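You operate a simulated robot arm through the tools that you are given. There is no shell and no other tool. Be economical: measure what you need, move in short steps, check, and stop when the job is done.

Carry out the task below with a simulated robot arm. There is one attempt and no reset: what you move stays moved.

## Task
Put the tiny teal cone on the second shelf from the bottom of the open rack away on the pale workbench. Put one of the white weights from the second shelf from the bottom of the open rack on top of the wax block. Put the card tube that says "6" from the top shelf of the open rack on the third shelf from the bottom of the open rack and the card tube labelled "3" on the floor of the packing tray. Open the blue box lid, put the teal clip from the inside of the blue box on the blue plate and shut the lid again. Close the black pot lid. Open the right yellow drawer, take the small wax block on the steel counter and put it away in the inside of the right yellow drawer and shut the drawer again. Any order will do. Set down upright: tiny teal cone, card tube.

It is judged by the outcome, as a careful person would: the job done as asked, and still so three seconds after it is handed in. It fails if anything else is knocked over, pushed out of place, dropped, spilled or broken. Lids that push on must go on centred and level and be pressed home; caps that screw on are set level and turned clockwise until they are tight.

## Robot
A 7-joint arm with a fingered hand on a trunk, on a base that drives. Base frame: it is fixed to the floor where the robot stands at the start and does not move with it; the origin is under the middle of the robot, x ahead of it, y to its left, z up; the surface under the hand at the start is at about z = 1.08. Readings come in m, degrees, newtons and seconds.
With the tool pointing down near the work surface it reaches from about 0.34 to 0.7 m from the robot's upright axis, wherever it stands. Its first joint turns from -69.0 to 172.0 degrees. Places, roughly: black pot lid [3.8, 3.3, 1]; blue box lid [-0.8, -2.4, 0.3]; blue plate (11x9x1 cm) [0.5, -0.2, 0.5]; card tube [0.5, -0.25, 1.25]; floor of the packing tray [-2.3, 0.7, 0.8]; inside of the right yellow drawer [8.2, -2.5, 0.6]; pale workbench [8.2, 2.2, 0.8]; right yellow drawer [8.1, -2.5, 0.6]; small wax block (3x3x3 cm) [4, 3.3, 0.8]; teal clip (5x3x3 cm) [-0.8, -2.4, 0.3]; third shelf of the open rack [0.5, 0.2, 0.8]; tiny teal cone (5x5x8 cm) [0.5, 0.2, 0.5]; wax block (5x8x4 cm) [0.5, 0.3, 0.5]; white weight (4x4x4 cm) [0.5, -0.5, 0.5]. Payload 3.4 kg.
The TCP is the grasp point between the finger pads, 0.025 m short of the fingertips. In the tool frame z runs along the fingers and y along their closing line. The gripper opens to 0.088 m. The gripper's body begins 0.029 m behind the TCP. The gripper is a hand of 5 fingers: y runs from the thumb to the fingers, the wrist lies at [-0.013, -0.097, -0.162] in the tool frame, and closing takes about 1.5 s.
Orientation is told as [roll, pitch, yaw] about the base's x, y, z axes, in that order, counted from this pose: with the fingers straight down and the wrist toward the robot, the tool's x, y and z point along [0, 1, 0], [1, 0, 0] and [0, 0, -1] of the base frame.

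## Interface
- The arm moves only by the tool apply_moves. Its argument "commands" is a list of rows, each an object of numbers (a shift or turn left out is 0, a gripper value left out holds the last): "x", "y", "z": the shift along the base's x, y, z in units of 250 mm (1.0 is 250 mm); "rx", "ry", "rz": the turn, a rotation vector about the base's x, y, z in units of 120 degrees (1.0 is 120 degrees). In form: [{"x": .., "y": .., "z": .., "rx": .., "ry": .., "rz": ..}, ...]. A call has 1 to 8 rows; each row is the pose to reach, as a shift and turn from the pose commanded when the call began. "jaw" is the opening, from 0 (shut) to 1 (fully open), set as the call begins (left out, the last holds). A call with a number of a shift or a turn outside -1 to 1 is refused whole. A row lasts 0.2 s, in which the tool goes at most 0.05 m and 8.6 degrees; a call with a longer step from one row to the next is refused whole, and so is a gripper value outside its range. Where a pose cannot be reached the arm comes as near as it can. A force on the tool above 40 N (or 10 N above the force at the start of the call, whichever is more), or a blocked arm, ends the call early, and 0.2 s more pass. The fingers move at their own pace (about 0.153 m/s each) and stop on an object; they squeeze with about 25 N. The grip force told is the motor's: it shows also when the fingers shut on nothing. Time passes only in rows, and 0.2 s behind the last, so rows that repeat a pose let the fingers close. It gives the time, the measured TCP pose, the force on the tool (base axes), the opening and the grip force at its end, in the units of the frame above (readings bear some noise), with the torque about the TCP (base axes, N m) and any sound that the robot's microphone picked up, and new pictures: "views" is both (left out), scene, wrist or none.
- Cameras (640 x 400 px; columns grow to the right, rows downward): "scene" is now at [0.1309, -0.0015, 1.4726]; the picture's right is [0.04, -1.00, 0.00], its down [-0.52, -0.02, -0.85] and it looks along [0.85, 0.04, -0.52] (base axes); focal length 214 px, centre (320, 200). "wrist" rides on the gripper at [0.059, -0.079, -0.105] in the tool frame; the picture's right is [-0.73, 0.32, -0.61], its down [-0.62, -0.68, 0.38] and it looks along [-0.29, 0.66, 0.70] (tool axes); focal length 234 px, centre (320, 200). There is no depth. A picture from a camera that has moved, and an enlarged one, comes with that camera's place and axes in the base frame and with its lens. The place of the scene camera against the robot may be out by one fixed shift of up to 0.012 m in any direction.
- move_column(by): slides the trunk up (or, below 0, down) by that many m; the arm and the scene camera ride with it, the base frame stays. It gives what a move gives, with no picture.
- base_move(legs): drives the robot by 1 to 6 legs, each [ahead, left, turn to the left] in m, m and degrees, along the robot's own axes; the way and the turn of a leg run together, so that a leg with both is an arc; at most 1.5 m and 180 degrees a leg. The arm and the cameras ride along, it lands a little off, and it stops where it bumps. It gives what a move gives, and a new picture of the scene camera.
- curl_fingers(index, middle, ring, little, thumb_bend, thumb_turn): sets how far each is bent, from 0 (flat) to 1 (curled in); at 0.3 the hand is open as for a grip, at 0.7 the pads meet at the TCP. One left out holds its place. A second passes; each finger stops where it meets its share of the squeeze, and holds until it gets a number again. A gripper value or a shape takes the hand back. It gives what a move gives, with no picture; readings hold the bend of each and the force on index, middle, ring, little, thumb and palm. thumb_turn goes from beside the hand (0) to across from the fingers (1), as for a grip.
- hand_shape(shape): the hand has 5 fingers and takes this shape, open, in about a second: jaw (thumb against the fingers, like two jaws); tri (thumb and two fingers); tip (a fingertip pinch); poke (one finger out to press); point (the index stretched); flat (the hand flat); cup (the hand cupped); fist (a fist). The gripper value then closes the fingers along that shape, each until it touches; the sizes above hold for jaw. It gives what a move gives, with no picture.
- head_to(pan, tilt): turns the head with the scene camera to pan (to the left, within 86 degrees either way) and tilt (down, from -29 to 69), counted from straight ahead of the robot. It gives what a move gives, and a new picture of the scene camera.
- enlarge(camera, box): a new picture of the part [left, top, right, bottom] of that camera's present view, enlarged. The clock stands still meanwhile.
- job_done(): hands the job in; it is judged then, once.

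Work in short steps. Places have to be worked out from the pictures, the camera data and where the tool is seen: move nearer, look again, correct. Check each grasp and each placing, and mend what went wrong. You have 493 turns and 360 pictures in all, those below and enlarged ones among them. Open the gripper and draw the arm clear of the work before you hand the job in, unless the task says otherwise; then end with one line.

The tools are called after "Call:" as name(argument=value, ...) on one line, values as JSON. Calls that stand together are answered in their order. apply_moves: Moves the arm, as the interface text tells. Its arguments: {"type":"object","properties":{"commands":{"type":"array","items":{"type":"object","properties":{"x":{"type":"number"},"y":{"type":"number"},"z":{"type":"number"},"rx":{"type":"number"},"ry":{"type":"number"},"rz":{"type":"number"}}}},"jaw":{"type":"number"},"views":{"type":"string","enum":["both","scene","wrist","none"]}},"required":["commands"]} The other tools are called the same way: move_column (by) slides the trunk up or down; hand_shape (shape) gives the hand a shape; curl_fingers (index, middle, ring, little, thumb_bend, thumb_turn) moves the fingers one by one; base_move (legs) drives the base; head_to (pan, tilt) turns the head that bears the scene camera; enlarge (camera, box) takes an enlarged picture of a part of a camera's view; job_done () hands the job in.

At the start:

```text
time: 0.0
tool_pos: [0.3134, 0.1145, 1.4064]
orientation: [-0.1, 0.0, 0.0]
force: [0.3, 0.1, 0.3]
wrist_torque: [-0.02, 0.0, 0.02]
width: 0.0875
grip_force: 0.1
shape: jaw
bend: [0.3, 0.3, 0.3, 0.3, 0.3, 0.98]
finger forces: [0.1, 0.1, 0.0, 0.0, 0.0, 0.1]
trunk travel left (down, up): [-0.72, 0.22]
robot x, y, heading: [-0.0022, 0.0032, -0.0]
head pan, tilt: [2.5, 31.6]
```

scene: 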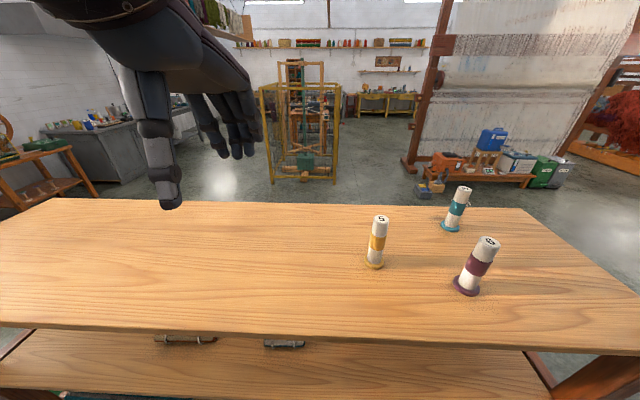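
wrist: 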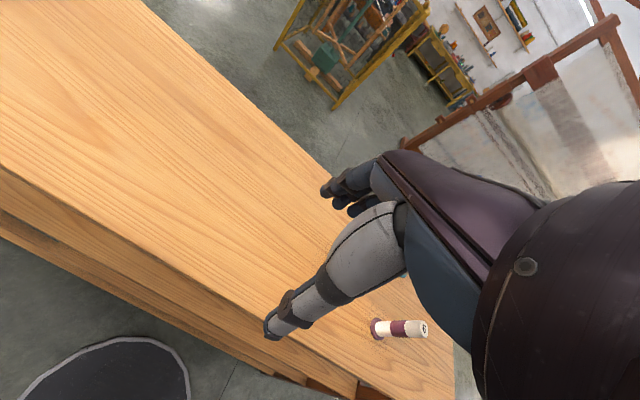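

The scene shows three card tubes on the top shelf. I enlarge to read the labels.

Call:
enlarge(camera="scene", box=[340, 170, 520, 310])

Call:
head_to(pan=0, tilt=60)

```text
2.86 times, centred on (430, 240) of scene
camera zoom: at [0.1309, -0.0015, 1.4726], right [0.04, -1.0, 0.0], down [-0.52, -0.02, -0.85], along [0.85, 0.04, -0.52], focal length 613 px, centre (6, 86)
```

zoom: 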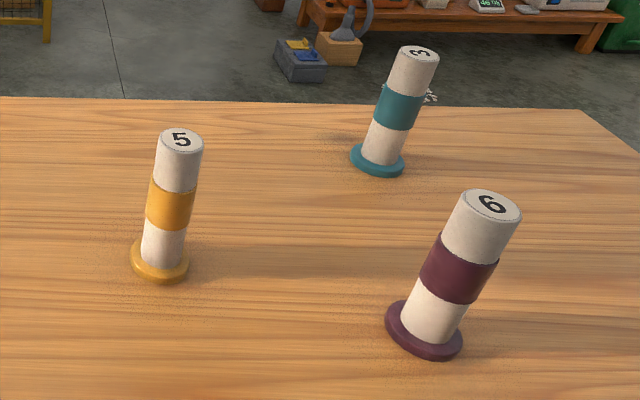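

```text
time: 0.9
tool_pos: [0.3138, 0.115, 1.407]
orientation: [0.0, 0.0, -0.1]
force: [-0.4, -0.3, -0.3]
wrist_torque: [-0.01, 0.0, 0.02]
width: 0.0878
grip_force: 0.1
shape: jaw
bend: [0.3, 0.3, 0.3, 0.3, 0.3, 0.98]
finger forces: [0.0, 0.1, 0.0, 0.0, 0.0, 0.0]
trunk travel left (down, up): [-0.72, 0.22]
robot x, y, heading: [0.0004, -0.0003, 0.0]
head pan, tilt: [0.0, 60.0]
camera scene: at [0.1079, -0.0054, 1.4331], right [0.0, -1.0, 0.0], down [-0.87, 0.0, -0.5], along [0.5, 0.0, -0.87], focal length 214 px, centre (320, 200)
```

scene: 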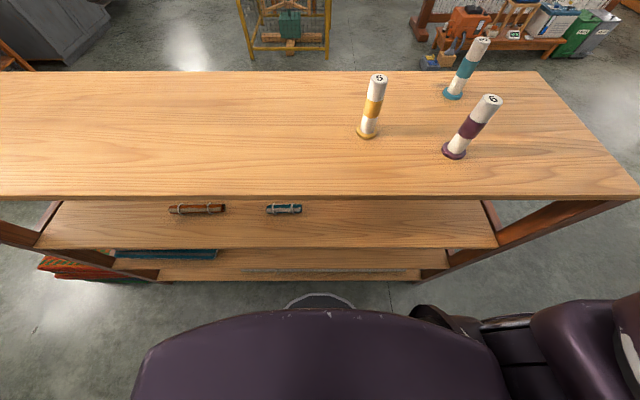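

Tubes: "6" at about (0.435,-0.30), "3" at about (0.64,-0.36), "5" at (0.49,-0.115), and the shelf runs from x 0.31 to 0.74. Next I back off and lower the trunk to look into the lower shelves.

Call:
base_move(legs=[[-0.6, 0, 0]])

Call:
move_column(by=-0.45)

Call:
head_to(pan=0, tilt=28)

```text
time: 4.3
tool_pos: [-0.2893, 0.1141, 1.4065]
orientation: [0.0, 0.0, 0.0]
force: [0.1, -0.4, -0.4]
wrist_torque: [-0.01, 0.03, -0.03]
width: 0.0879
grip_force: 0.0
shape: jaw
bend: [0.3, 0.3, 0.3, 0.3, 0.3, 0.98]
finger forces: [0.1, 0.0, 0.0, 0.1, 0.0, 0.0]
trunk travel left (down, up): [-0.72, 0.22]
robot x, y, heading: [-0.6081, 0.0, 0.1]
head pan, tilt: [0.0, 60.0]
camera scene: at [-0.495, -0.0056, 1.433], right [0.0, -1.0, 0.0], down [-0.87, 0.0, -0.5], along [0.5, 0.0, -0.87], focal length 214 px, centre (320, 200)
```

scene: 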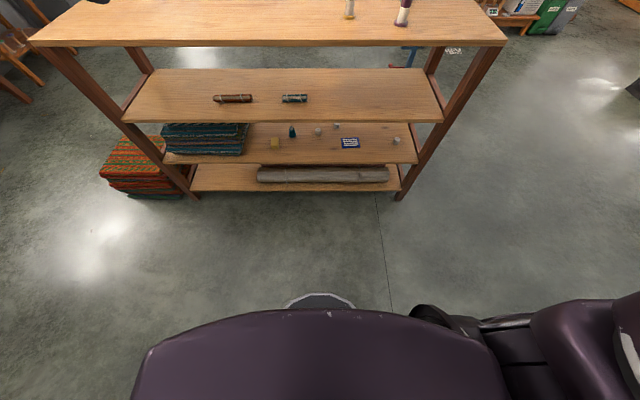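

```text
refused: -0.45 is not a number from -0.4 to 0.4
```

```text
time: 5.3
tool_pos: [-0.2889, 0.1144, 1.4059]
orientation: [0.0, 0.2, 0.0]
force: [0.6, 0.0, -0.3]
wrist_torque: [-0.02, -0.01, -0.02]
width: 0.0877
grip_force: 0.1
shape: jaw
bend: [0.3, 0.3, 0.3, 0.3, 0.3, 0.98]
finger forces: [0.0, 0.0, 0.0, 0.0, 0.0, 0.1]
trunk travel left (down, up): [-0.72, 0.22]
robot x, y, heading: [-0.5993, 0.0014, 0.1]
head pan, tilt: [0.0, 28.0]
camera scene: at [-0.4705, -0.0055, 1.4782], right [0.0, -1.0, 0.0], down [-0.47, 0.0, -0.88], along [0.88, 0.0, -0.47], focal length 214 px, centre (320, 200)
```

scene: 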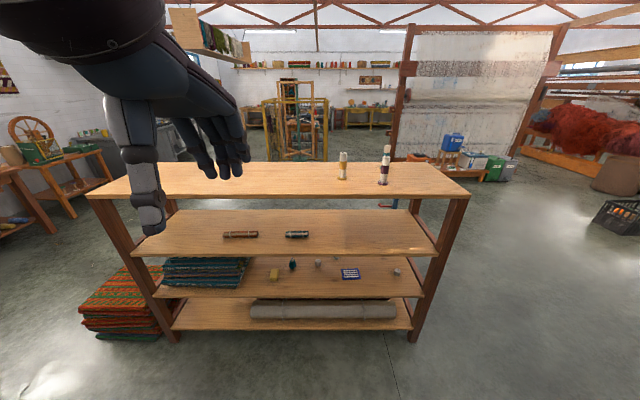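

The whole rack is visible. I lower the trunk to look level at the second shelf.

Call:
move_column(by=-0.4)

Call:
head_to(pan=0, tilt=28)

Call:
enlarge(camera="scene", box=[220, 180, 460, 330])

```text
time: 9.1
tool_pos: [-0.2892, 0.1147, 1.007]
orientation: [0.0, 0.1, 0.0]
force: [-1.1, 0.3, 0.1]
wrist_torque: [-0.02, 0.03, 0.02]
width: 0.088
grip_force: 0.1
shape: jaw
bend: [0.3, 0.3, 0.3, 0.3, 0.3, 0.98]
finger forces: [0.0, 0.0, 0.1, 0.0, 0.0, 0.0]
trunk travel left (down, up): [-0.32, 0.62]
robot x, y, heading: [-0.602, -0.0014, -0.1]
head pan, tilt: [0.0, 28.0]
```

```text
time: 9.7
tool_pos: [-0.2898, 0.1139, 1.0066]
orientation: [0.0, 0.0, 0.0]
force: [0.0, 0.2, 0.1]
wrist_torque: [-0.01, -0.04, 0.0]
width: 0.0878
grip_force: 0.1
shape: jaw
bend: [0.3, 0.3, 0.3, 0.3, 0.3, 0.98]
finger forces: [0.0, 0.0, 0.0, 0.1, 0.1, 0.1]
trunk travel left (down, up): [-0.32, 0.62]
robot x, y, heading: [-0.6024, -0.0031, -0.2]
head pan, tilt: [0.0, 28.0]
camera scene: at [-0.4706, -0.0055, 1.0783], right [0.0, -1.0, 0.0], down [-0.47, 0.0, -0.88], along [0.88, 0.0, -0.47], focal length 214 px, centre (320, 200)
```

scene: 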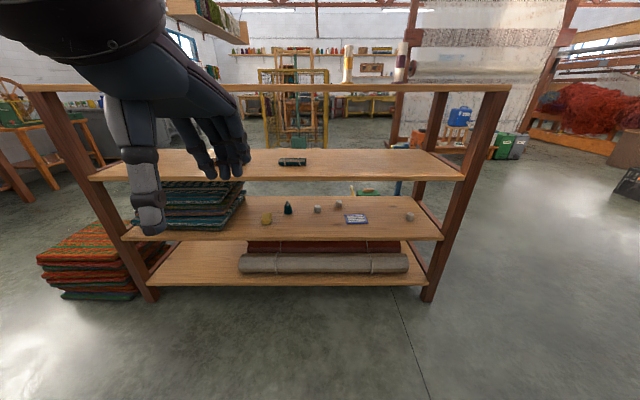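

```text
2.67 times, centred on (340, 255) of scene
camera zoom: at [-0.4706, -0.0055, 1.0783], right [0.0, -1.0, 0.0], down [-0.47, 0.0, -0.88], along [0.88, 0.0, -0.47], focal length 572 px, centre (267, 53)
```

zoom: 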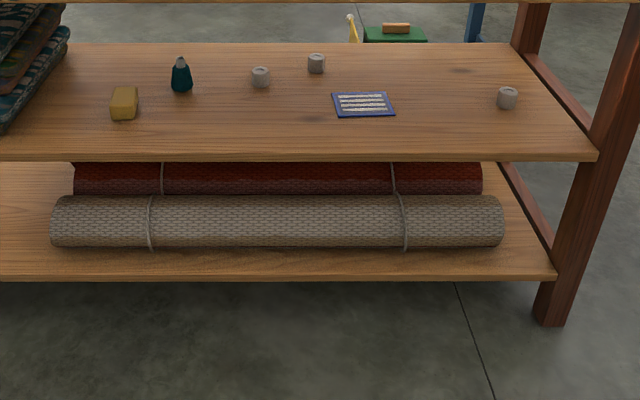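

Objects on the second shelf (z≈0.465): wax block (0.44,0.265), cone (0.53,0.167), weights (0.545,0.01), (0.60,-0.11), (0.47,-0.47), plate (0.467,-0.19). I turn the hand in free space so the fingers point ahead and close sideways.

Call:
apply_moves(commands=[{"x": 0.06, "rx": -0.0412, "ry": -0.0412, "rz": 0.0412}, {"x": 0.12, "rx": -0.0824, "ry": -0.0824, "rz": 0.0824}, {"x": 0.18, "rx": -0.1236, "ry": -0.1236, "rz": 0.1236}, {"x": 0.24, "rx": -0.1648, "ry": -0.1648, "rz": 0.1648}, {"x": 0.3, "rx": -0.206, "ry": -0.206, "rz": 0.206}, {"x": 0.36, "rx": -0.2472, "ry": -0.2472, "rz": 0.2472}, {"x": 0.42, "rx": -0.2886, "ry": -0.2886, "rz": 0.2886}], views="none")

Call:
apply_moves(commands=[{"x": 0.06, "rx": -0.0412, "ry": -0.0412, "rz": 0.0412}, {"x": 0.12, "rx": -0.0824, "ry": -0.0824, "rz": 0.0824}, {"x": 0.18, "rx": -0.1236, "ry": -0.1236, "rz": 0.1236}, {"x": 0.24, "rx": -0.1648, "ry": -0.1648, "rz": 0.1648}, {"x": 0.3, "rx": -0.206, "ry": -0.206, "rz": 0.206}, {"x": 0.36, "rx": -0.2472, "ry": -0.2472, "rz": 0.2472}, {"x": 0.42, "rx": -0.2886, "ry": -0.2886, "rz": 0.2886}])

```text
time: 11.3
tool_pos: [-0.183, 0.1152, 1.0072]
orientation: [-45.1, -19.4, 45.1]
force: [-0.1, -1.2, -0.6]
wrist_torque: [-0.01, 0.05, 0.0]
width: 0.0876
grip_force: 0.1
shape: jaw
bend: [0.3, 0.3, 0.3, 0.3, 0.3, 0.98]
finger forces: [0.1, 0.0, 0.1, 0.0, 0.0, 0.0]
trunk travel left (down, up): [-0.32, 0.62]
robot x, y, heading: [-0.6039, 0.0015, -0.0]
head pan, tilt: [0.0, 28.0]
```

```text
time: 12.9
tool_pos: [-0.0786, 0.1144, 1.0076]
orientation: [-90.1, 0.1, 90.0]
force: [-0.7, -0.2, -0.9]
wrist_torque: [0.02, -0.01, 0.0]
width: 0.0879
grip_force: 0.0
shape: jaw
bend: [0.3, 0.3, 0.3, 0.3, 0.3, 0.98]
finger forces: [0.1, 0.0, 0.0, 0.0, 0.0, 0.1]
trunk travel left (down, up): [-0.32, 0.62]
robot x, y, heading: [-0.6012, -0.0033, 0.1]
head pan, tilt: [0.0, 28.0]
camera scene: at [-0.4703, -0.0057, 1.0783], right [0.0, -1.0, 0.0], down [-0.47, 0.0, -0.88], along [0.88, 0.0, -0.47], focal length 214 px, centre (320, 200)
camera wrist: at [-0.1843, 0.0351, 0.9482], right [-0.61, 0.32, 0.72], down [0.38, -0.68, 0.62], along [0.7, 0.66, 0.29], focal length 234 px, centre (320, 200)
```

scene: 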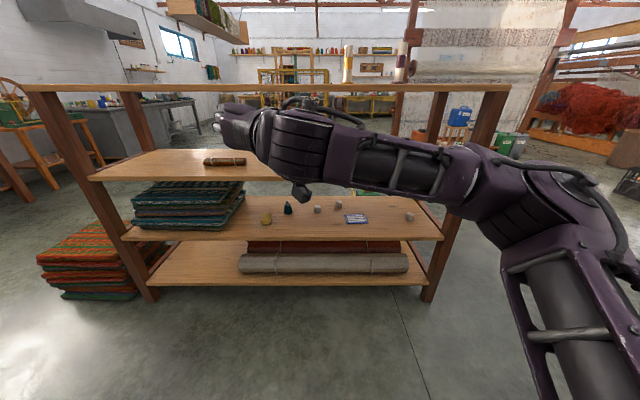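
wrist: 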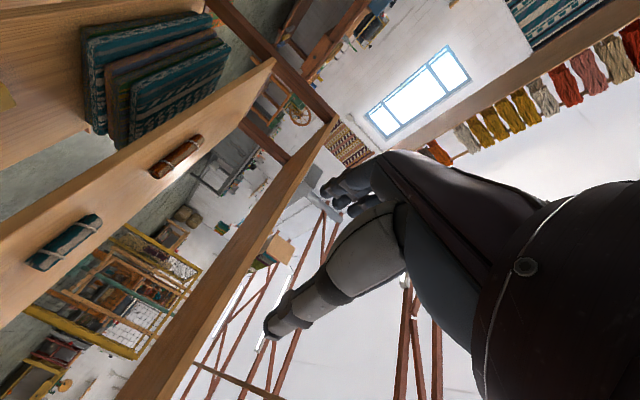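

The arm is right-handed, so this pose bends the wrist badly. I roll the hand by 180° to the other side-grasp pose.

Call:
apply_moves(commands=[{"rx": 0.0714}, {"rx": 0.1428}, {"rx": 0.2142}, {"rx": 0.2856}, {"rx": 0.357}, {"rx": 0.4284}, {"rx": 0.5}], views="none")

Call:
apply_moves(commands=[{"rx": 0.0714}, {"rx": 0.1428}, {"rx": 0.2142}, {"rx": 0.2856}, {"rx": 0.357}, {"rx": 0.4284}, {"rx": 0.5}], views="none")

Call:
apply_moves(commands=[{"rx": 0.0714}, {"rx": 0.1428}, {"rx": 0.2142}, {"rx": 0.2856}, {"rx": 0.357}, {"rx": 0.4284}, {"rx": 0.5}])

```text
time: 14.5
tool_pos: [-0.0796, 0.1143, 1.0071]
orientation: [-89.8, -60.1, 89.8]
force: [-0.6, -0.7, -0.4]
wrist_torque: [0.01, -0.02, -0.02]
width: 0.0876
grip_force: 0.1
shape: jaw
bend: [0.3, 0.3, 0.3, 0.3, 0.3, 0.98]
finger forces: [0.1, 0.0, 0.0, 0.1, 0.0, 0.0]
trunk travel left (down, up): [-0.32, 0.62]
robot x, y, heading: [-0.6046, -0.0028, 0.1]
head pan, tilt: [0.0, 28.0]
```

```text
time: 16.1
tool_pos: [-0.0808, 0.1146, 1.006]
orientation: [89.8, -59.7, -89.7]
force: [0.1, -0.2, -0.3]
wrist_torque: [0.01, -0.03, 0.06]
width: 0.0879
grip_force: 0.0
shape: jaw
bend: [0.3, 0.3, 0.3, 0.3, 0.3, 0.98]
finger forces: [0.0, 0.0, 0.0, 0.0, 0.1, 0.0]
trunk travel left (down, up): [-0.32, 0.62]
robot x, y, heading: [-0.601, 0.0006, -0.0]
head pan, tilt: [0.0, 28.0]
```

```text
time: 17.7
tool_pos: [0.023, -0.0139, 0.9467]
orientation: [91.7, -1.1, -88.5]
force: [-0.5, -0.1, 0.2]
wrist_torque: [-0.04, 0.01, -0.01]
width: 0.0879
grip_force: 0.0
shape: jaw
bend: [0.3, 0.3, 0.3, 0.3, 0.3, 0.98]
finger forces: [0.0, 0.0, 0.1, 0.0, 0.0, 0.0]
out of reach, approached as far as the arm can: row 1, 2, 3, 4, 5, 6, 7
trunk travel left (down, up): [-0.32, 0.62]
robot x, y, heading: [-0.6033, -0.004, -0.3]
head pan, tilt: [0.0, 28.0]
camera scene: at [-0.4706, -0.0054, 1.0783], right [0.0, -1.0, 0.0], down [-0.47, 0.0, -0.88], along [0.88, 0.0, -0.47], focal length 214 px, centre (320, 200)
camera wrist: at [-0.0852, 0.0634, 1.0009], right [-0.58, -0.35, -0.74], down [0.38, 0.68, -0.62], along [0.72, -0.64, -0.26], focal length 234 px, centre (320, 200)
```

scene: 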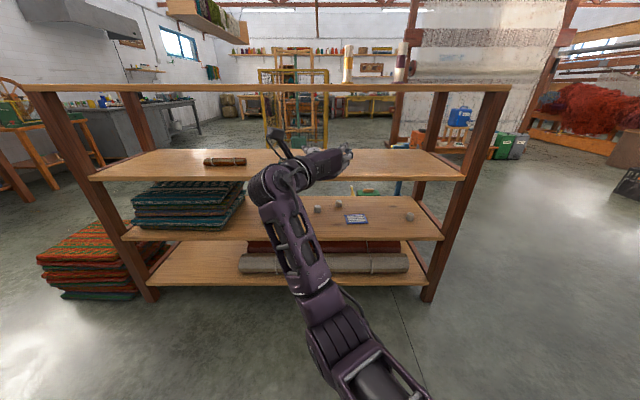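
wrist: 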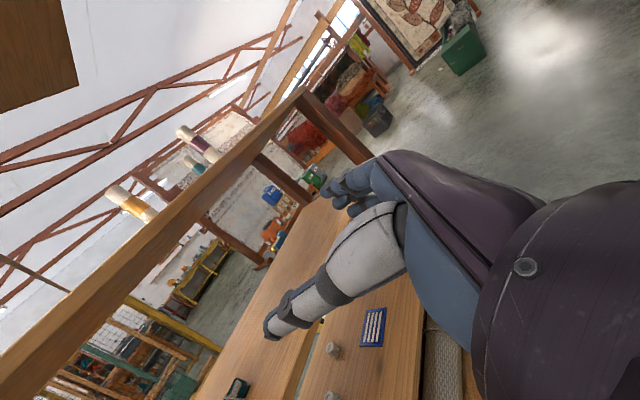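

The natural right-hand pose is limited at y=+0.11. I move the command to (0.02,-0.08,0.95) to check that the pose is reached exactly there.

Call:
apply_moves(commands=[{"x": 0.08, "y": -0.15, "z": -0.05}, {"x": 0.16, "y": -0.3, "z": -0.1}, {"x": 0.24, "y": -0.46, "z": -0.14}, {"x": 0.32, "y": -0.62, "z": -0.18}, {"x": 0.4, "y": -0.78, "z": -0.23}, {"x": 0.4, "y": -0.78, "z": -0.23}], views="none")

```text
time: 19.1
tool_pos: [0.1261, -0.21, 0.8896]
orientation: [90.0, -0.1, -89.9]
force: [-0.4, -0.1, -0.3]
wrist_torque: [0.02, 0.01, -0.02]
width: 0.0878
grip_force: 0.1
shape: jaw
bend: [0.3, 0.3, 0.3, 0.3, 0.3, 0.98]
finger forces: [0.0, 0.1, 0.0, 0.1, 0.0, 0.1]
trunk travel left (down, up): [-0.32, 0.62]
robot x, y, heading: [-0.6066, 0.0005, 0.1]
head pan, tilt: [0.0, 28.0]
```

The horizontal pose works at robot-relative (0.73,-0.21). I lower the trunk and drive to the right to face the right-hand weight.

Call:
move_column(by=-0.31)

Call:
base_move(legs=[[0, -0.26, 0]])

Call:
enlarge(camera="wrist", box=[0, 0, 640, 400])

```text
time: 22.2
tool_pos: [0.1272, -0.2086, 0.5791]
orientation: [90.0, 0.0, -89.9]
force: [0.5, 0.6, 0.6]
wrist_torque: [0.01, 0.02, 0.0]
width: 0.0879
grip_force: 0.2
shape: jaw
bend: [0.3, 0.3, 0.3, 0.3, 0.3, 0.98]
finger forces: [0.0, 0.0, 0.1, 0.1, 0.0, 0.0]
trunk travel left (down, up): [-0.01, 0.93]
robot x, y, heading: [-0.6054, 0.0016, -0.1]
head pan, tilt: [0.0, 28.0]
```

```text
time: 24.1
tool_pos: [0.1263, -0.4698, 0.5793]
orientation: [90.0, 0.0, -90.0]
force: [0.5, 0.0, 0.2]
wrist_torque: [0.0, 0.0, 0.01]
width: 0.0877
grip_force: 0.0
shape: jaw
bend: [0.3, 0.3, 0.3, 0.3, 0.3, 0.98]
finger forces: [0.0, 0.0, 0.1, 0.1, 0.1, 0.1]
trunk travel left (down, up): [-0.01, 0.93]
robot x, y, heading: [-0.6048, -0.2579, -0.1]
head pan, tilt: [0.0, 28.0]
camera scene: at [-0.4707, -0.2648, 0.7683], right [0.0, -1.0, 0.0], down [-0.47, 0.0, -0.88], along [0.88, 0.0, -0.47], focal length 214 px, centre (320, 200)
```

scene: 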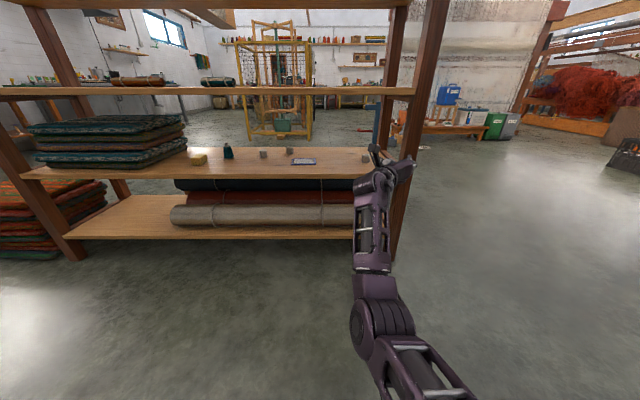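

```text
1.00 times, centred on (320, 200) of wrist (not enlarged: the box is as wide or as high as the picture)
camera zoom: at [0.0201, -0.3902, 0.6386], right [-0.61, -0.32, -0.73], down [0.38, 0.68, -0.62], along [0.7, -0.66, -0.29], focal length 234 px, centre (320, 200)
```

zoom: 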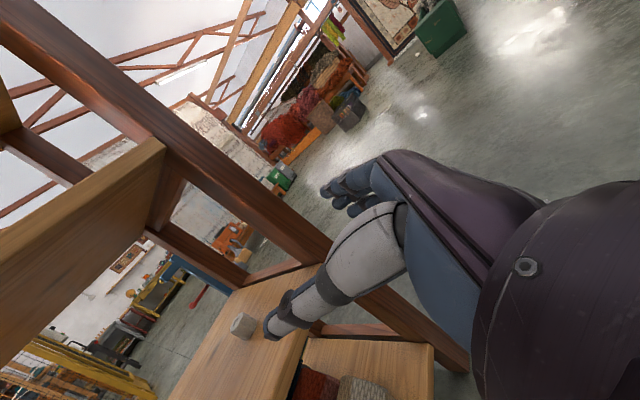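

The weight is at about (0.465,-0.465). I check how the fingers sit around the TCP before going in.

Call:
enlarge(camera="scene", box=[340, 130, 440, 210])

Call:
enlarge(camera="wrist", box=[220, 140, 460, 360])

```text
5.00 times, centred on (390, 170) of scene
camera zoom: at [-0.4707, -0.2648, 0.7683], right [0.0, -1.0, 0.0], down [-0.47, 0.0, -0.88], along [0.88, 0.0, -0.47], focal length 1072 px, centre (-30, 350)
```

zoom: 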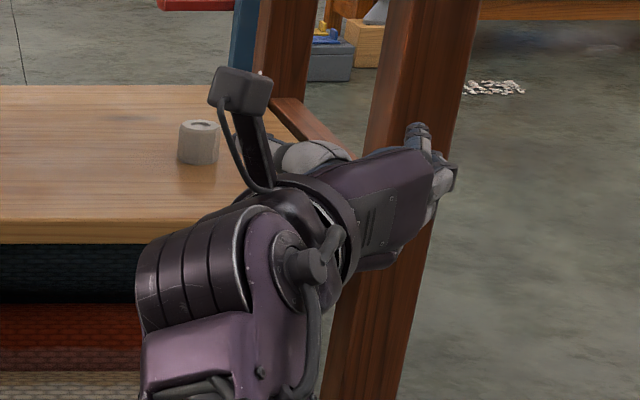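

```text
1.82 times, centred on (340, 250) of wrist
camera zoom: at [0.0201, -0.3902, 0.6386], right [-0.61, -0.32, -0.73], down [0.38, 0.68, -0.62], along [0.7, -0.66, -0.29], focal length 426 px, centre (284, 109)
```

zoom: 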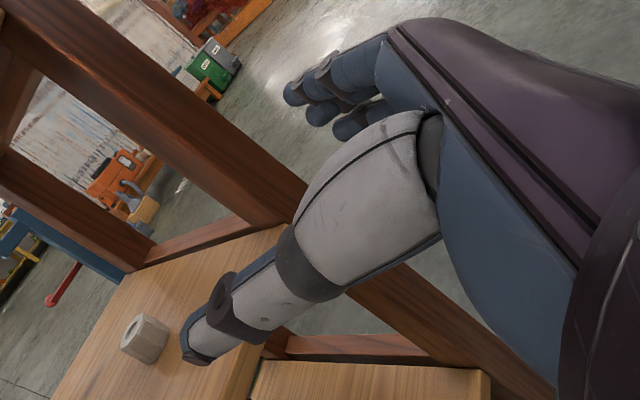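

Four fingers stacked vertically would hit the shelf on a low weight, so I go back to fingers mostly down (tilted 15° forward), which fits the 27 cm gap. I turn back in free space.

Call:
apply_moves(commands=[{"x": -0.06, "rx": -0.0412, "ry": 0.0412, "rz": 0.0412}, {"x": -0.12, "rx": -0.0824, "ry": 0.0824, "rz": 0.0824}, {"x": -0.18, "rx": -0.1236, "ry": 0.1236, "rz": 0.1236}, {"x": -0.24, "rx": -0.1648, "ry": 0.1648, "rz": 0.1648}, {"x": -0.3, "rx": -0.206, "ry": 0.206, "rz": 0.206}, {"x": -0.36, "rx": -0.2472, "ry": 0.2472, "rz": 0.2472}, {"x": -0.42, "rx": -0.2886, "ry": 0.2886, "rz": 0.2886}], views="none")

Call:
apply_moves(commands=[{"x": -0.06, "rx": -0.0412, "ry": 0.0412, "rz": 0.0412}, {"x": -0.12, "rx": -0.0824, "ry": 0.0824, "rz": 0.0824}, {"x": -0.18, "rx": -0.1236, "ry": 0.1236, "rz": 0.1236}, {"x": -0.24, "rx": -0.1648, "ry": 0.1648, "rz": 0.1648}, {"x": -0.3, "rx": -0.206, "ry": 0.206, "rz": 0.206}, {"x": -0.36, "rx": -0.2472, "ry": 0.2472, "rz": 0.2472}, {"x": -0.42, "rx": -0.2886, "ry": 0.2886, "rz": 0.2886}], views="none")

Call:
apply_moves(commands=[{"ry": -0.0625}, {"ry": -0.125}])

```text
time: 25.7
tool_pos: [0.0409, -0.4724, 0.5741]
orientation: [45.1, -19.4, -45.0]
force: [0.1, -0.3, 0.8]
wrist_torque: [0.03, -0.02, 0.0]
width: 0.0877
grip_force: 0.1
shape: jaw
bend: [0.3, 0.3, 0.3, 0.3, 0.3, 0.98]
finger forces: [0.0, 0.0, 0.1, 0.0, 0.0, 0.1]
out of reach, approached as far as the arm can: row 7
trunk travel left (down, up): [-0.01, 0.93]
robot x, y, heading: [-0.603, -0.2572, -0.1]
head pan, tilt: [0.0, 28.0]
```

```text
time: 27.5
tool_pos: [-0.0684, -0.5068, 0.5764]
orientation: [1.8, -0.1, -3.7]
force: [0.4, 0.5, 1.1]
wrist_torque: [0.04, 0.0, 0.01]
width: 0.0877
grip_force: 0.0
shape: jaw
bend: [0.3, 0.3, 0.3, 0.3, 0.3, 0.97]
finger forces: [0.0, 0.0, 0.0, 0.1, 0.0, 0.0]
out of reach, approached as far as the arm can: row 1, 2, 3, 4, 5, 6
trunk travel left (down, up): [-0.01, 0.93]
robot x, y, heading: [-0.6021, -0.2579, -0.1]
head pan, tilt: [0.0, 28.0]
stopped in row 7: the arm was blocked; the commanded pose is now the measured one
```

```text
time: 28.1
tool_pos: [-0.0712, -0.5186, 0.5707]
orientation: [4.5, -14.9, -5.8]
force: [-0.1, -0.7, -0.2]
wrist_torque: [0.0, 0.03, 0.04]
width: 0.0878
grip_force: 0.0
shape: jaw
bend: [0.3, 0.3, 0.3, 0.3, 0.3, 0.97]
finger forces: [0.0, 0.0, 0.1, 0.0, 0.0, 0.1]
trunk travel left (down, up): [-0.01, 0.93]
robot x, y, heading: [-0.6045, -0.2606, 0.1]
head pan, tilt: [0.0, 28.0]
camera scene: at [-0.4708, -0.265, 0.7684], right [0.0, -1.0, 0.0], down [-0.47, 0.0, -0.88], along [0.88, 0.0, -0.47], focal length 214 px, centre (320, 200)
camera wrist: at [-0.1701, -0.4587, 0.6571], right [0.09, -0.79, 0.61], down [-0.6, -0.53, -0.59], along [0.79, -0.32, -0.52], focal length 234 px, centre (320, 200)
```

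scene: 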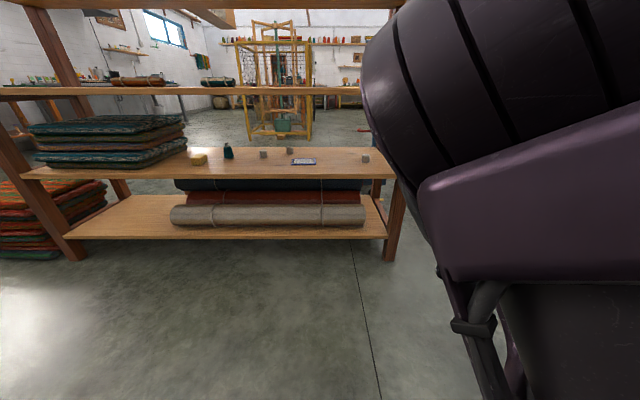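
wrist: 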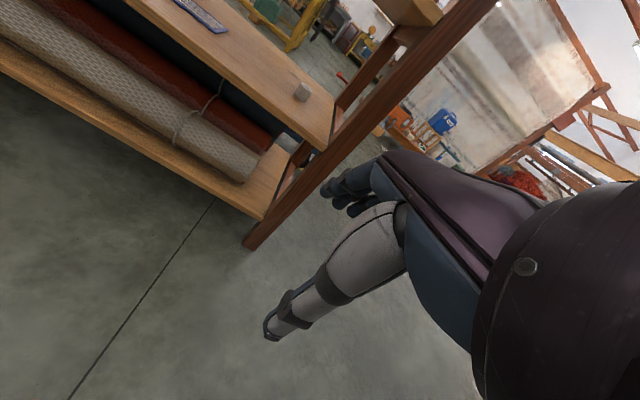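

The hand is tilted as wanted but the elbow rides high near the camera. I stretch the arm forward, raise the trunk while lowering the hand, and square the orientation, to see whether the forearm then fits in the gap.

Call:
apply_moves(commands=[{"x": 0.15, "y": 0.05, "rx": -0.02, "rz": 0.024}, {"x": 0.3, "y": 0.1, "rx": -0.0375, "rz": 0.048}, {"x": 0.45, "y": 0.2, "rx": -0.0375, "rz": 0.048}], views="none")

Call:
move_column(by=0.2)

Call:
apply_moves(commands=[{"z": -0.2}, {"z": -0.4}, {"z": -0.6}, {"z": -0.8}])

```text
time: 28.9
tool_pos: [0.0435, -0.4666, 0.5751]
orientation: [-0.8, -15.3, 1.8]
force: [1.0, -0.8, -0.4]
wrist_torque: [0.01, 0.02, -0.02]
width: 0.088
grip_force: 0.1
shape: jaw
bend: [0.3, 0.3, 0.3, 0.3, 0.3, 0.97]
finger forces: [0.1, 0.0, 0.0, 0.0, 0.0, 0.0]
trunk travel left (down, up): [-0.01, 0.93]
robot x, y, heading: [-0.6002, -0.259, 0.1]
head pan, tilt: [0.0, 28.0]
```

```text
time: 31.1
tool_pos: [0.0431, -0.4695, 0.7719]
orientation: [-1.0, -14.8, 1.8]
force: [0.3, -0.6, 0.9]
wrist_torque: [0.0, 0.0, 0.0]
width: 0.0878
grip_force: 0.2
shape: jaw
bend: [0.3, 0.3, 0.3, 0.3, 0.3, 0.97]
finger forces: [0.1, 0.1, 0.0, 0.1, 0.0, 0.0]
trunk travel left (down, up): [-0.21, 0.73]
robot x, y, heading: [-0.6008, -0.2605, -0.3]
head pan, tilt: [0.0, 28.0]
```

```text
time: 32.0
tool_pos: [0.0436, -0.4549, 0.5744]
orientation: [-2.3, -15.1, 3.4]
force: [0.3, -0.4, 0.1]
wrist_torque: [0.0, 0.0, -0.02]
width: 0.088
grip_force: 0.0
shape: jaw
bend: [0.3, 0.3, 0.3, 0.3, 0.3, 0.97]
finger forces: [0.0, 0.0, 0.1, 0.0, 0.1, 0.1]
trunk travel left (down, up): [-0.21, 0.73]
robot x, y, heading: [-0.6043, -0.2579, -0.1]
head pan, tilt: [0.0, 28.0]
camera scene: at [-0.4705, -0.2652, 0.9683], right [0.0, -1.0, 0.0], down [-0.47, 0.0, -0.88], along [0.88, 0.0, -0.47], focal length 214 px, centre (320, 200)
camera wrist: at [-0.0638, -0.3984, 0.6536], right [0.19, -0.69, 0.7], down [-0.53, -0.67, -0.52], along [0.83, -0.27, -0.49], focal length 234 px, centre (320, 200)
```

scene: 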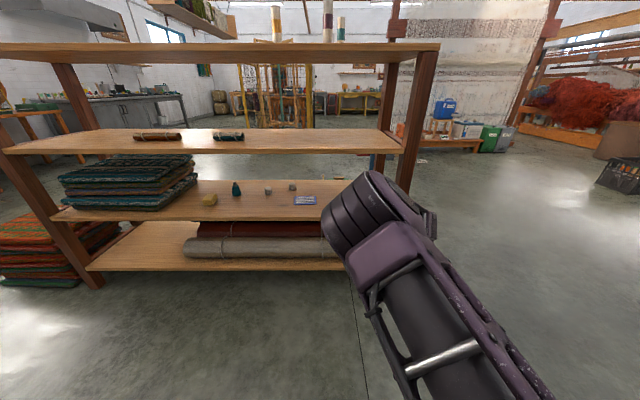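
wrist: 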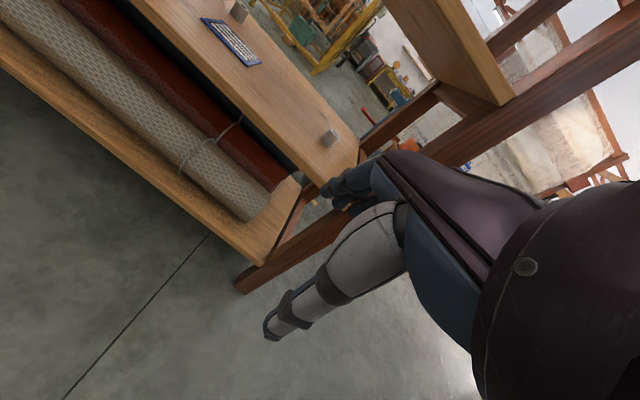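

The elbow still stands near the third shelf's height. I extend more and lower the trunk again so the forearm comes from below.

Call:
apply_moves(commands=[{"x": 0.12, "z": 0.2}, {"x": 0.2, "z": 0.4}, {"x": 0.24, "z": 0.6}, {"x": 0.24, "z": 0.72}], views="none")

Call:
move_column(by=-0.2)

Call:
head_to(pan=-20, tilt=28)

```text
refused: row 1 steps farther than a row can; nothing moved
```

```text
time: 34.2
tool_pos: [0.0426, -0.4556, 0.3755]
orientation: [-2.1, -15.2, 3.2]
force: [0.1, -0.1, -0.1]
wrist_torque: [0.01, 0.02, 0.02]
width: 0.0878
grip_force: 0.1
shape: jaw
bend: [0.3, 0.3, 0.3, 0.3, 0.3, 0.97]
finger forces: [0.0, 0.0, 0.1, 0.0, 0.1, 0.1]
trunk travel left (down, up): [-0.01, 0.93]
robot x, y, heading: [-0.6051, -0.2578, -0.2]
head pan, tilt: [0.0, 28.0]
```

```text
time: 35.0
tool_pos: [0.0429, -0.4557, 0.3754]
orientation: [-2.1, -15.1, 3.3]
force: [-0.6, 0.9, -1.0]
wrist_torque: [0.04, -0.02, 0.04]
width: 0.088
grip_force: 0.1
shape: jaw
bend: [0.3, 0.3, 0.3, 0.3, 0.3, 0.97]
finger forces: [0.1, 0.1, 0.1, 0.1, 0.0, 0.0]
trunk travel left (down, up): [-0.01, 0.93]
robot x, y, heading: [-0.5998, -0.2652, -0.2]
head pan, tilt: [-20.0, 28.0]
camera scene: at [-0.4762, -0.2962, 0.7683], right [-0.34, -0.94, 0.0], down [-0.44, 0.16, -0.88], along [0.83, -0.3, -0.47], focal length 214 px, centre (320, 200)
```

scene: 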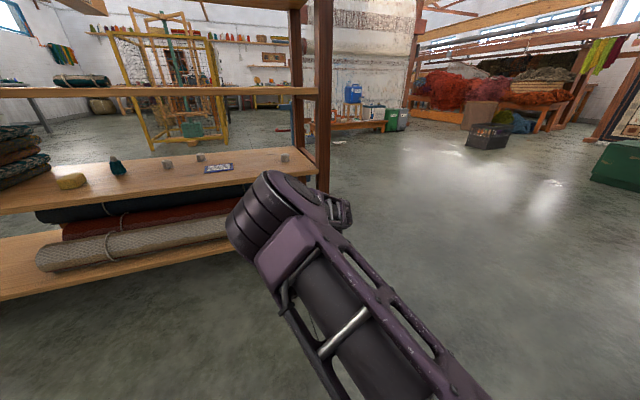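

Now I raise the hand and extend it in smaller steps.

Call:
apply_moves(commands=[{"x": 0.06, "z": 0.18}, {"x": 0.12, "z": 0.36}, {"x": 0.18, "z": 0.54}, {"x": 0.24, "z": 0.72}, {"x": 0.28, "z": 0.8}])

```text
time: 36.2
tool_pos: [0.1129, -0.4562, 0.575]
orientation: [-2.2, -15.0, 3.4]
force: [1.0, -1.1, 0.3]
wrist_torque: [0.01, 0.02, 0.04]
width: 0.0877
grip_force: 0.0
shape: jaw
bend: [0.3, 0.3, 0.3, 0.3, 0.3, 0.97]
finger forces: [0.0, 0.0, 0.0, 0.0, 0.0, 0.0]
trunk travel left (down, up): [-0.01, 0.93]
robot x, y, heading: [-0.6011, -0.2583, -0.1]
head pan, tilt: [-20.0, 28.0]
camera scene: at [-0.4762, -0.2962, 0.7683], right [-0.34, -0.94, 0.0], down [-0.44, 0.16, -0.88], along [0.83, -0.3, -0.47], focal length 214 px, centre (320, 200)
camera wrist: at [0.0057, -0.3991, 0.6549], right [0.19, -0.69, 0.7], down [-0.53, -0.67, -0.52], along [0.83, -0.27, -0.49], focal length 234 px, centre (320, 200)
```

scene: 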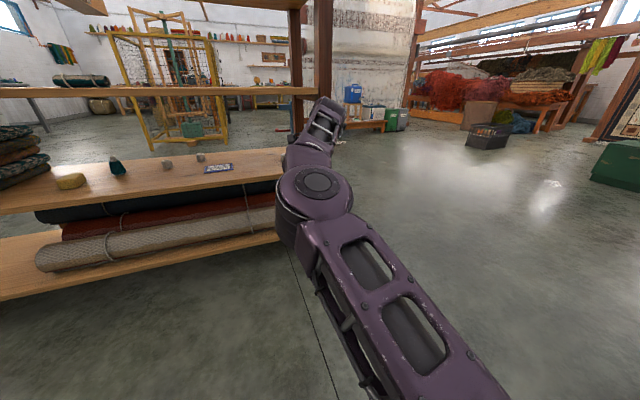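
wrist: 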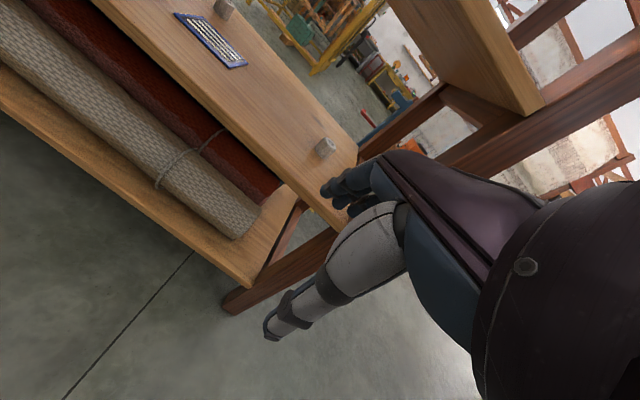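

The forearm now lies low. The weight is at about (0.463,-0.465), so I lower the hand to z 0.54 and drive ahead under the third shelf, stopping short of the weight.

Call:
apply_moves(commands=[{"y": -0.02, "z": -0.08, "rx": 0.018, "rz": -0.028}, {"y": -0.03, "z": -0.14, "rx": 0.018, "rz": -0.028}], views="none")

Call:
base_move(legs=[[0.27, 0, 0]])

Call:
apply_moves(commands=[{"x": 0.0}])

```text
time: 36.9
tool_pos: [0.1138, -0.4639, 0.5405]
orientation: [0.1, -15.2, -0.8]
force: [-0.7, 0.2, 0.1]
wrist_torque: [0.02, -0.03, 0.04]
width: 0.0879
grip_force: 0.2
shape: jaw
bend: [0.3, 0.3, 0.3, 0.3, 0.3, 0.97]
finger forces: [0.0, 0.0, 0.1, 0.1, 0.0, 0.0]
trunk travel left (down, up): [-0.01, 0.93]
robot x, y, heading: [-0.6055, -0.2596, 0.0]
head pan, tilt: [-20.0, 28.0]
```

```text
time: 38.8
tool_pos: [0.3836, -0.4601, 0.5402]
orientation: [0.1, -15.2, -0.5]
force: [0.1, 0.3, -0.3]
wrist_torque: [0.01, 0.0, 0.01]
width: 0.0878
grip_force: 0.1
shape: jaw
bend: [0.3, 0.3, 0.3, 0.3, 0.3, 0.97]
finger forces: [0.1, 0.1, 0.1, 0.0, 0.0, 0.1]
trunk travel left (down, up): [-0.01, 0.93]
robot x, y, heading: [-0.3306, -0.2554, 0.2]
head pan, tilt: [-20.0, 28.0]
camera scene: at [-0.2059, -0.2955, 0.7683], right [-0.34, -0.94, 0.0], down [-0.44, 0.16, -0.88], along [0.83, -0.3, -0.47], focal length 214 px, centre (320, 200)
```

scene: 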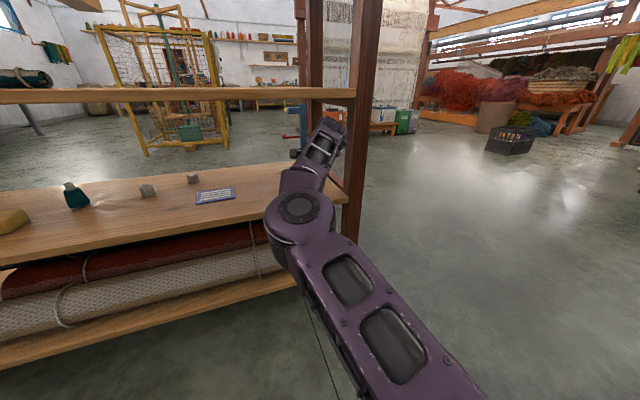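

```text
time: 39.2
tool_pos: [0.3847, -0.4597, 0.54]
orientation: [0.1, -15.2, -0.5]
force: [0.0, 0.5, -0.6]
wrist_torque: [-0.01, -0.02, -0.04]
width: 0.0878
grip_force: 0.0
shape: jaw
bend: [0.3, 0.3, 0.3, 0.3, 0.3, 0.97]
finger forces: [0.0, 0.1, 0.0, 0.0, 0.0, 0.0]
trunk travel left (down, up): [-0.01, 0.93]
robot x, y, heading: [-0.3354, -0.2613, 0.2]
head pan, tilt: [-20.0, 28.0]
camera scene: at [-0.2059, -0.2955, 0.7683], right [-0.34, -0.94, 0.0], down [-0.44, 0.16, -0.88], along [0.83, -0.3, -0.47], focal length 214 px, centre (320, 200)
camera wrist: at [0.2802, -0.401, 0.6219], right [0.15, -0.73, 0.67], down [-0.56, -0.62, -0.55], along [0.81, -0.3, -0.5], focal length 234 px, centre (320, 200)
```

scene: 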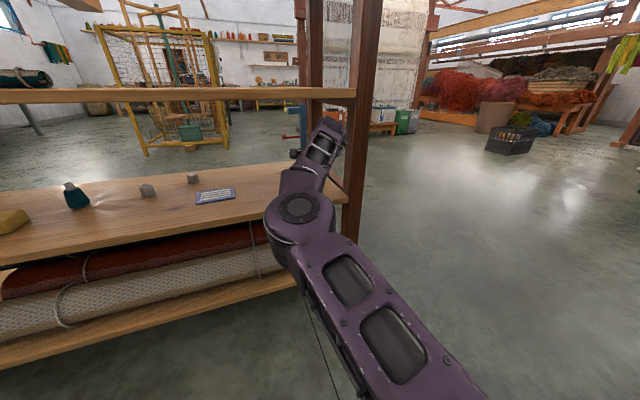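
wrist: 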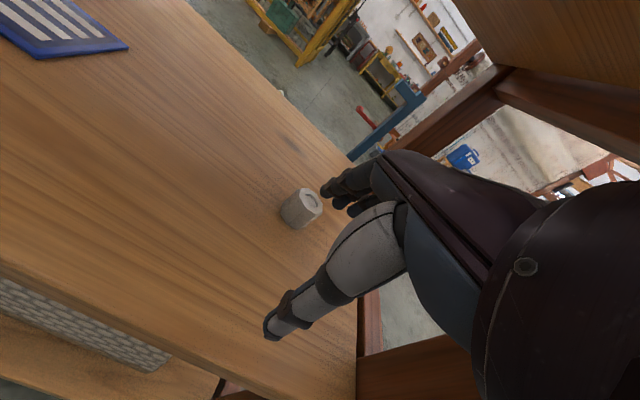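

The weight is confirmed at (0.465,-0.464). I move over it, then down around it.

Call:
apply_moves(commands=[{"x": 0.16, "y": -0.02}, {"x": 0.33, "y": -0.02}, {"x": 0.33, "y": -0.02, "z": -0.09}])

```text
time: 40.0
tool_pos: [0.4297, -0.463, 0.5193]
orientation: [0.1, -15.1, -0.6]
force: [0.5, 0.4, -0.6]
wrist_torque: [0.03, 0.0, -0.01]
width: 0.0877
grip_force: 0.0
shape: jaw
bend: [0.3, 0.3, 0.3, 0.3, 0.3, 0.98]
finger forces: [0.0, 0.0, 0.0, 0.0, 0.0, 0.0]
out of reach, approached as far as the arm can: row 2, 3
trunk travel left (down, up): [-0.01, 0.93]
robot x, y, heading: [-0.3337, -0.2566, 0.3]
head pan, tilt: [-20.0, 28.0]
camera scene: at [-0.2062, -0.2956, 0.7684], right [-0.34, -0.94, 0.0], down [-0.44, 0.16, -0.88], along [0.83, -0.3, -0.47], focal length 214 px, centre (320, 200)
camera wrist: at [0.3244, -0.403, 0.6], right [0.15, -0.73, 0.67], down [-0.56, -0.62, -0.55], along [0.81, -0.3, -0.5], focal length 234 px, centre (320, 200)
```

scene: 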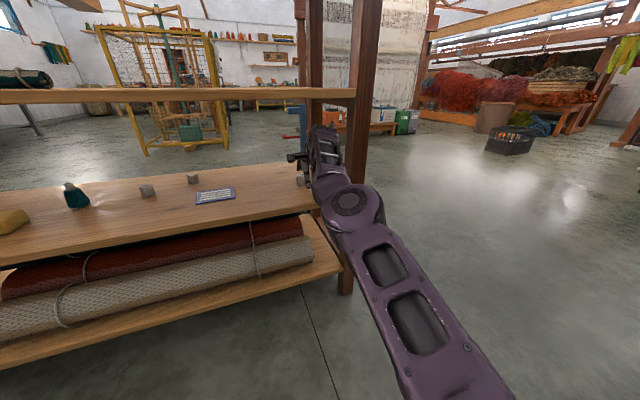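
wrist: 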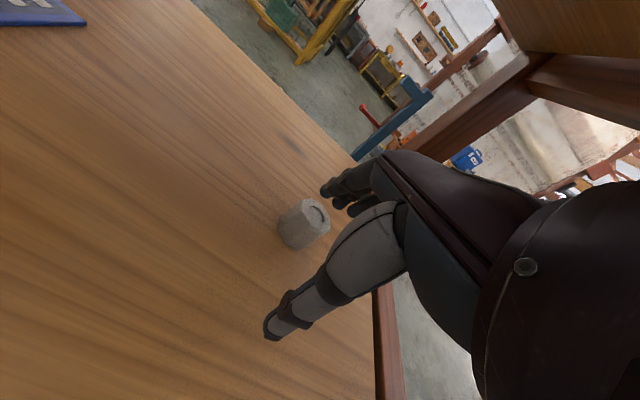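

The arm is at its limit, so I raise the hand slightly and drive the base ahead 4 cm.

Call:
apply_moves(commands=[{"z": 0.09}], views="none")

Call:
base_move(legs=[[0.06, 0, 0]])

Call:
enlarge(camera="wrist", box=[180, 120, 440, 360])

```text
time: 40.4
tool_pos: [0.4235, -0.4619, 0.5361]
orientation: [0.1, -15.1, -0.4]
force: [1.0, 0.5, -0.8]
wrist_torque: [-0.01, -0.01, 0.01]
width: 0.0881
grip_force: 0.0
shape: jaw
bend: [0.3, 0.3, 0.3, 0.3, 0.3, 0.98]
finger forces: [0.0, 0.0, 0.0, 0.0, 0.0, 0.1]
out of reach, approached as far as the arm can: row 1
trunk travel left (down, up): [-0.01, 0.93]
robot x, y, heading: [-0.3331, -0.2571, 0.1]
head pan, tilt: [-20.0, 28.0]
```

```text
time: 41.3
tool_pos: [0.4843, -0.462, 0.5355]
orientation: [0.2, -15.3, -0.4]
force: [0.2, 0.2, 0.2]
wrist_torque: [-0.01, -0.03, 0.0]
width: 0.0879
grip_force: 0.1
shape: jaw
bend: [0.3, 0.3, 0.3, 0.3, 0.3, 0.98]
finger forces: [0.0, 0.0, 0.1, 0.0, 0.1, 0.0]
trunk travel left (down, up): [-0.01, 0.93]
robot x, y, heading: [-0.2735, -0.26, 0.1]
head pan, tilt: [-20.0, 28.0]
camera scene: at [-0.1459, -0.2955, 0.7683], right [-0.34, -0.94, 0.0], down [-0.44, 0.16, -0.88], along [0.83, -0.3, -0.47], focal length 214 px, centre (320, 200)
```

scene: 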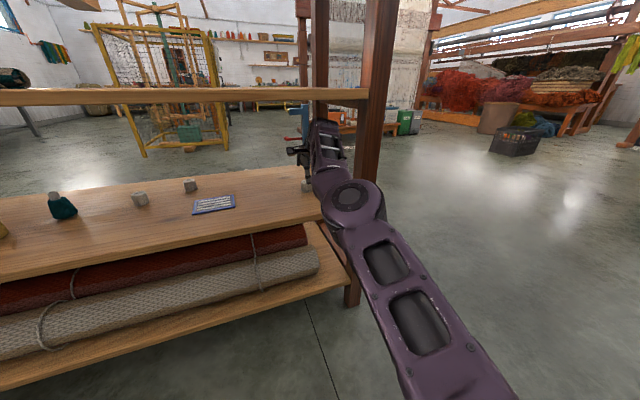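

```text
1.67 times, centred on (310, 240) of wrist
camera zoom: at [0.3801, -0.4027, 0.6173], right [0.15, -0.73, 0.67], down [-0.56, -0.62, -0.55], along [0.81, -0.3, -0.5], focal length 390 px, centre (337, 133)
```

zoom: 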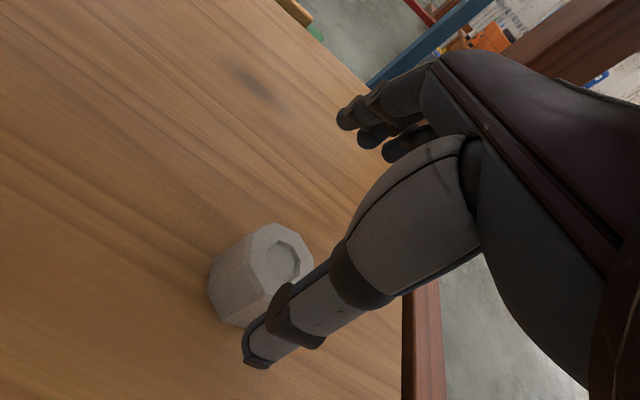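

The weight sits at (0.471,-0.4625). I shift the hand back 12 mm and lower it to grip height.

Call:
apply_moves(commands=[{"x": -0.055}, {"x": -0.055, "z": -0.08}, {"x": -0.055, "z": -0.145}], views="wrist")

```text
time: 42.1
tool_pos: [0.4708, -0.462, 0.5007]
orientation: [0.0, -15.3, -0.5]
force: [-0.6, -0.3, -0.3]
wrist_torque: [0.0, -0.02, 0.01]
width: 0.088
grip_force: 0.0
shape: jaw
bend: [0.3, 0.3, 0.3, 0.3, 0.3, 0.98]
finger forces: [0.0, 0.1, 0.0, 0.0, 0.1, 0.0]
trunk travel left (down, up): [-0.01, 0.93]
robot x, y, heading: [-0.2721, -0.2579, -0.0]
head pan, tilt: [-20.0, 28.0]
camera wrist: at [0.3665, -0.403, 0.5813], right [0.15, -0.73, 0.67], down [-0.56, -0.62, -0.55], along [0.81, -0.3, -0.5], focal length 234 px, centre (320, 200)
```

wrist: 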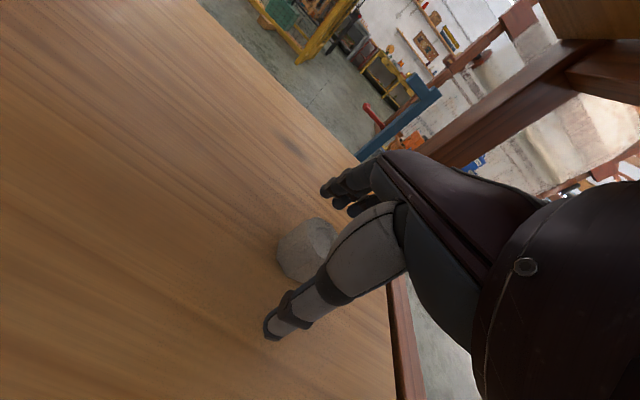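

The weight is between thumb and fingers, so I close the hand.

Call:
apply_moves(commands=[{"x": 0}, {"x": 0}, {"x": 0}, {"x": 0}, {"x": 0}, {"x": 0}, {"x": 0}, {"x": 0}], jaw=0, views="wrist")

```text
time: 43.9
tool_pos: [0.4705, -0.462, 0.4996]
orientation: [0.1, -15.1, -0.6]
force: [0.1, 0.2, -0.4]
wrist_torque: [0.03, 0.04, -0.02]
width: 0.0293
grip_force: 25.2
shape: jaw
bend: [0.74, 0.47, 0.53, 0.49, 0.75, 1.0]
finger forces: [11.8, 6.4, 2.4, 0.1, 18.6, 0.0]
trunk travel left (down, up): [-0.01, 0.93]
robot x, y, heading: [-0.27, -0.2606, 0.1]
head pan, tilt: [-20.0, 28.0]
camera wrist: at [0.3667, -0.4031, 0.581], right [0.15, -0.73, 0.67], down [-0.56, -0.62, -0.55], along [0.81, -0.3, -0.5], focal length 234 px, centre (320, 200)
```

wrist: 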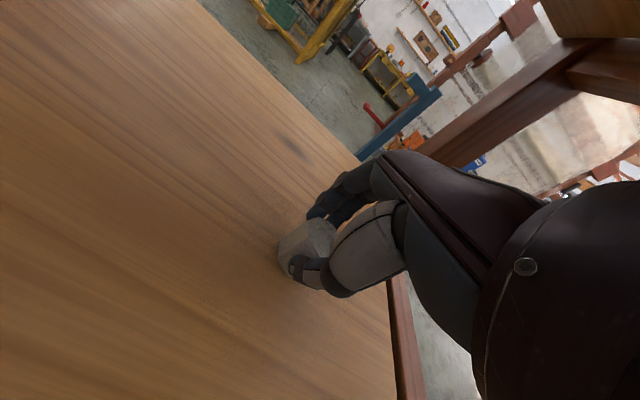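

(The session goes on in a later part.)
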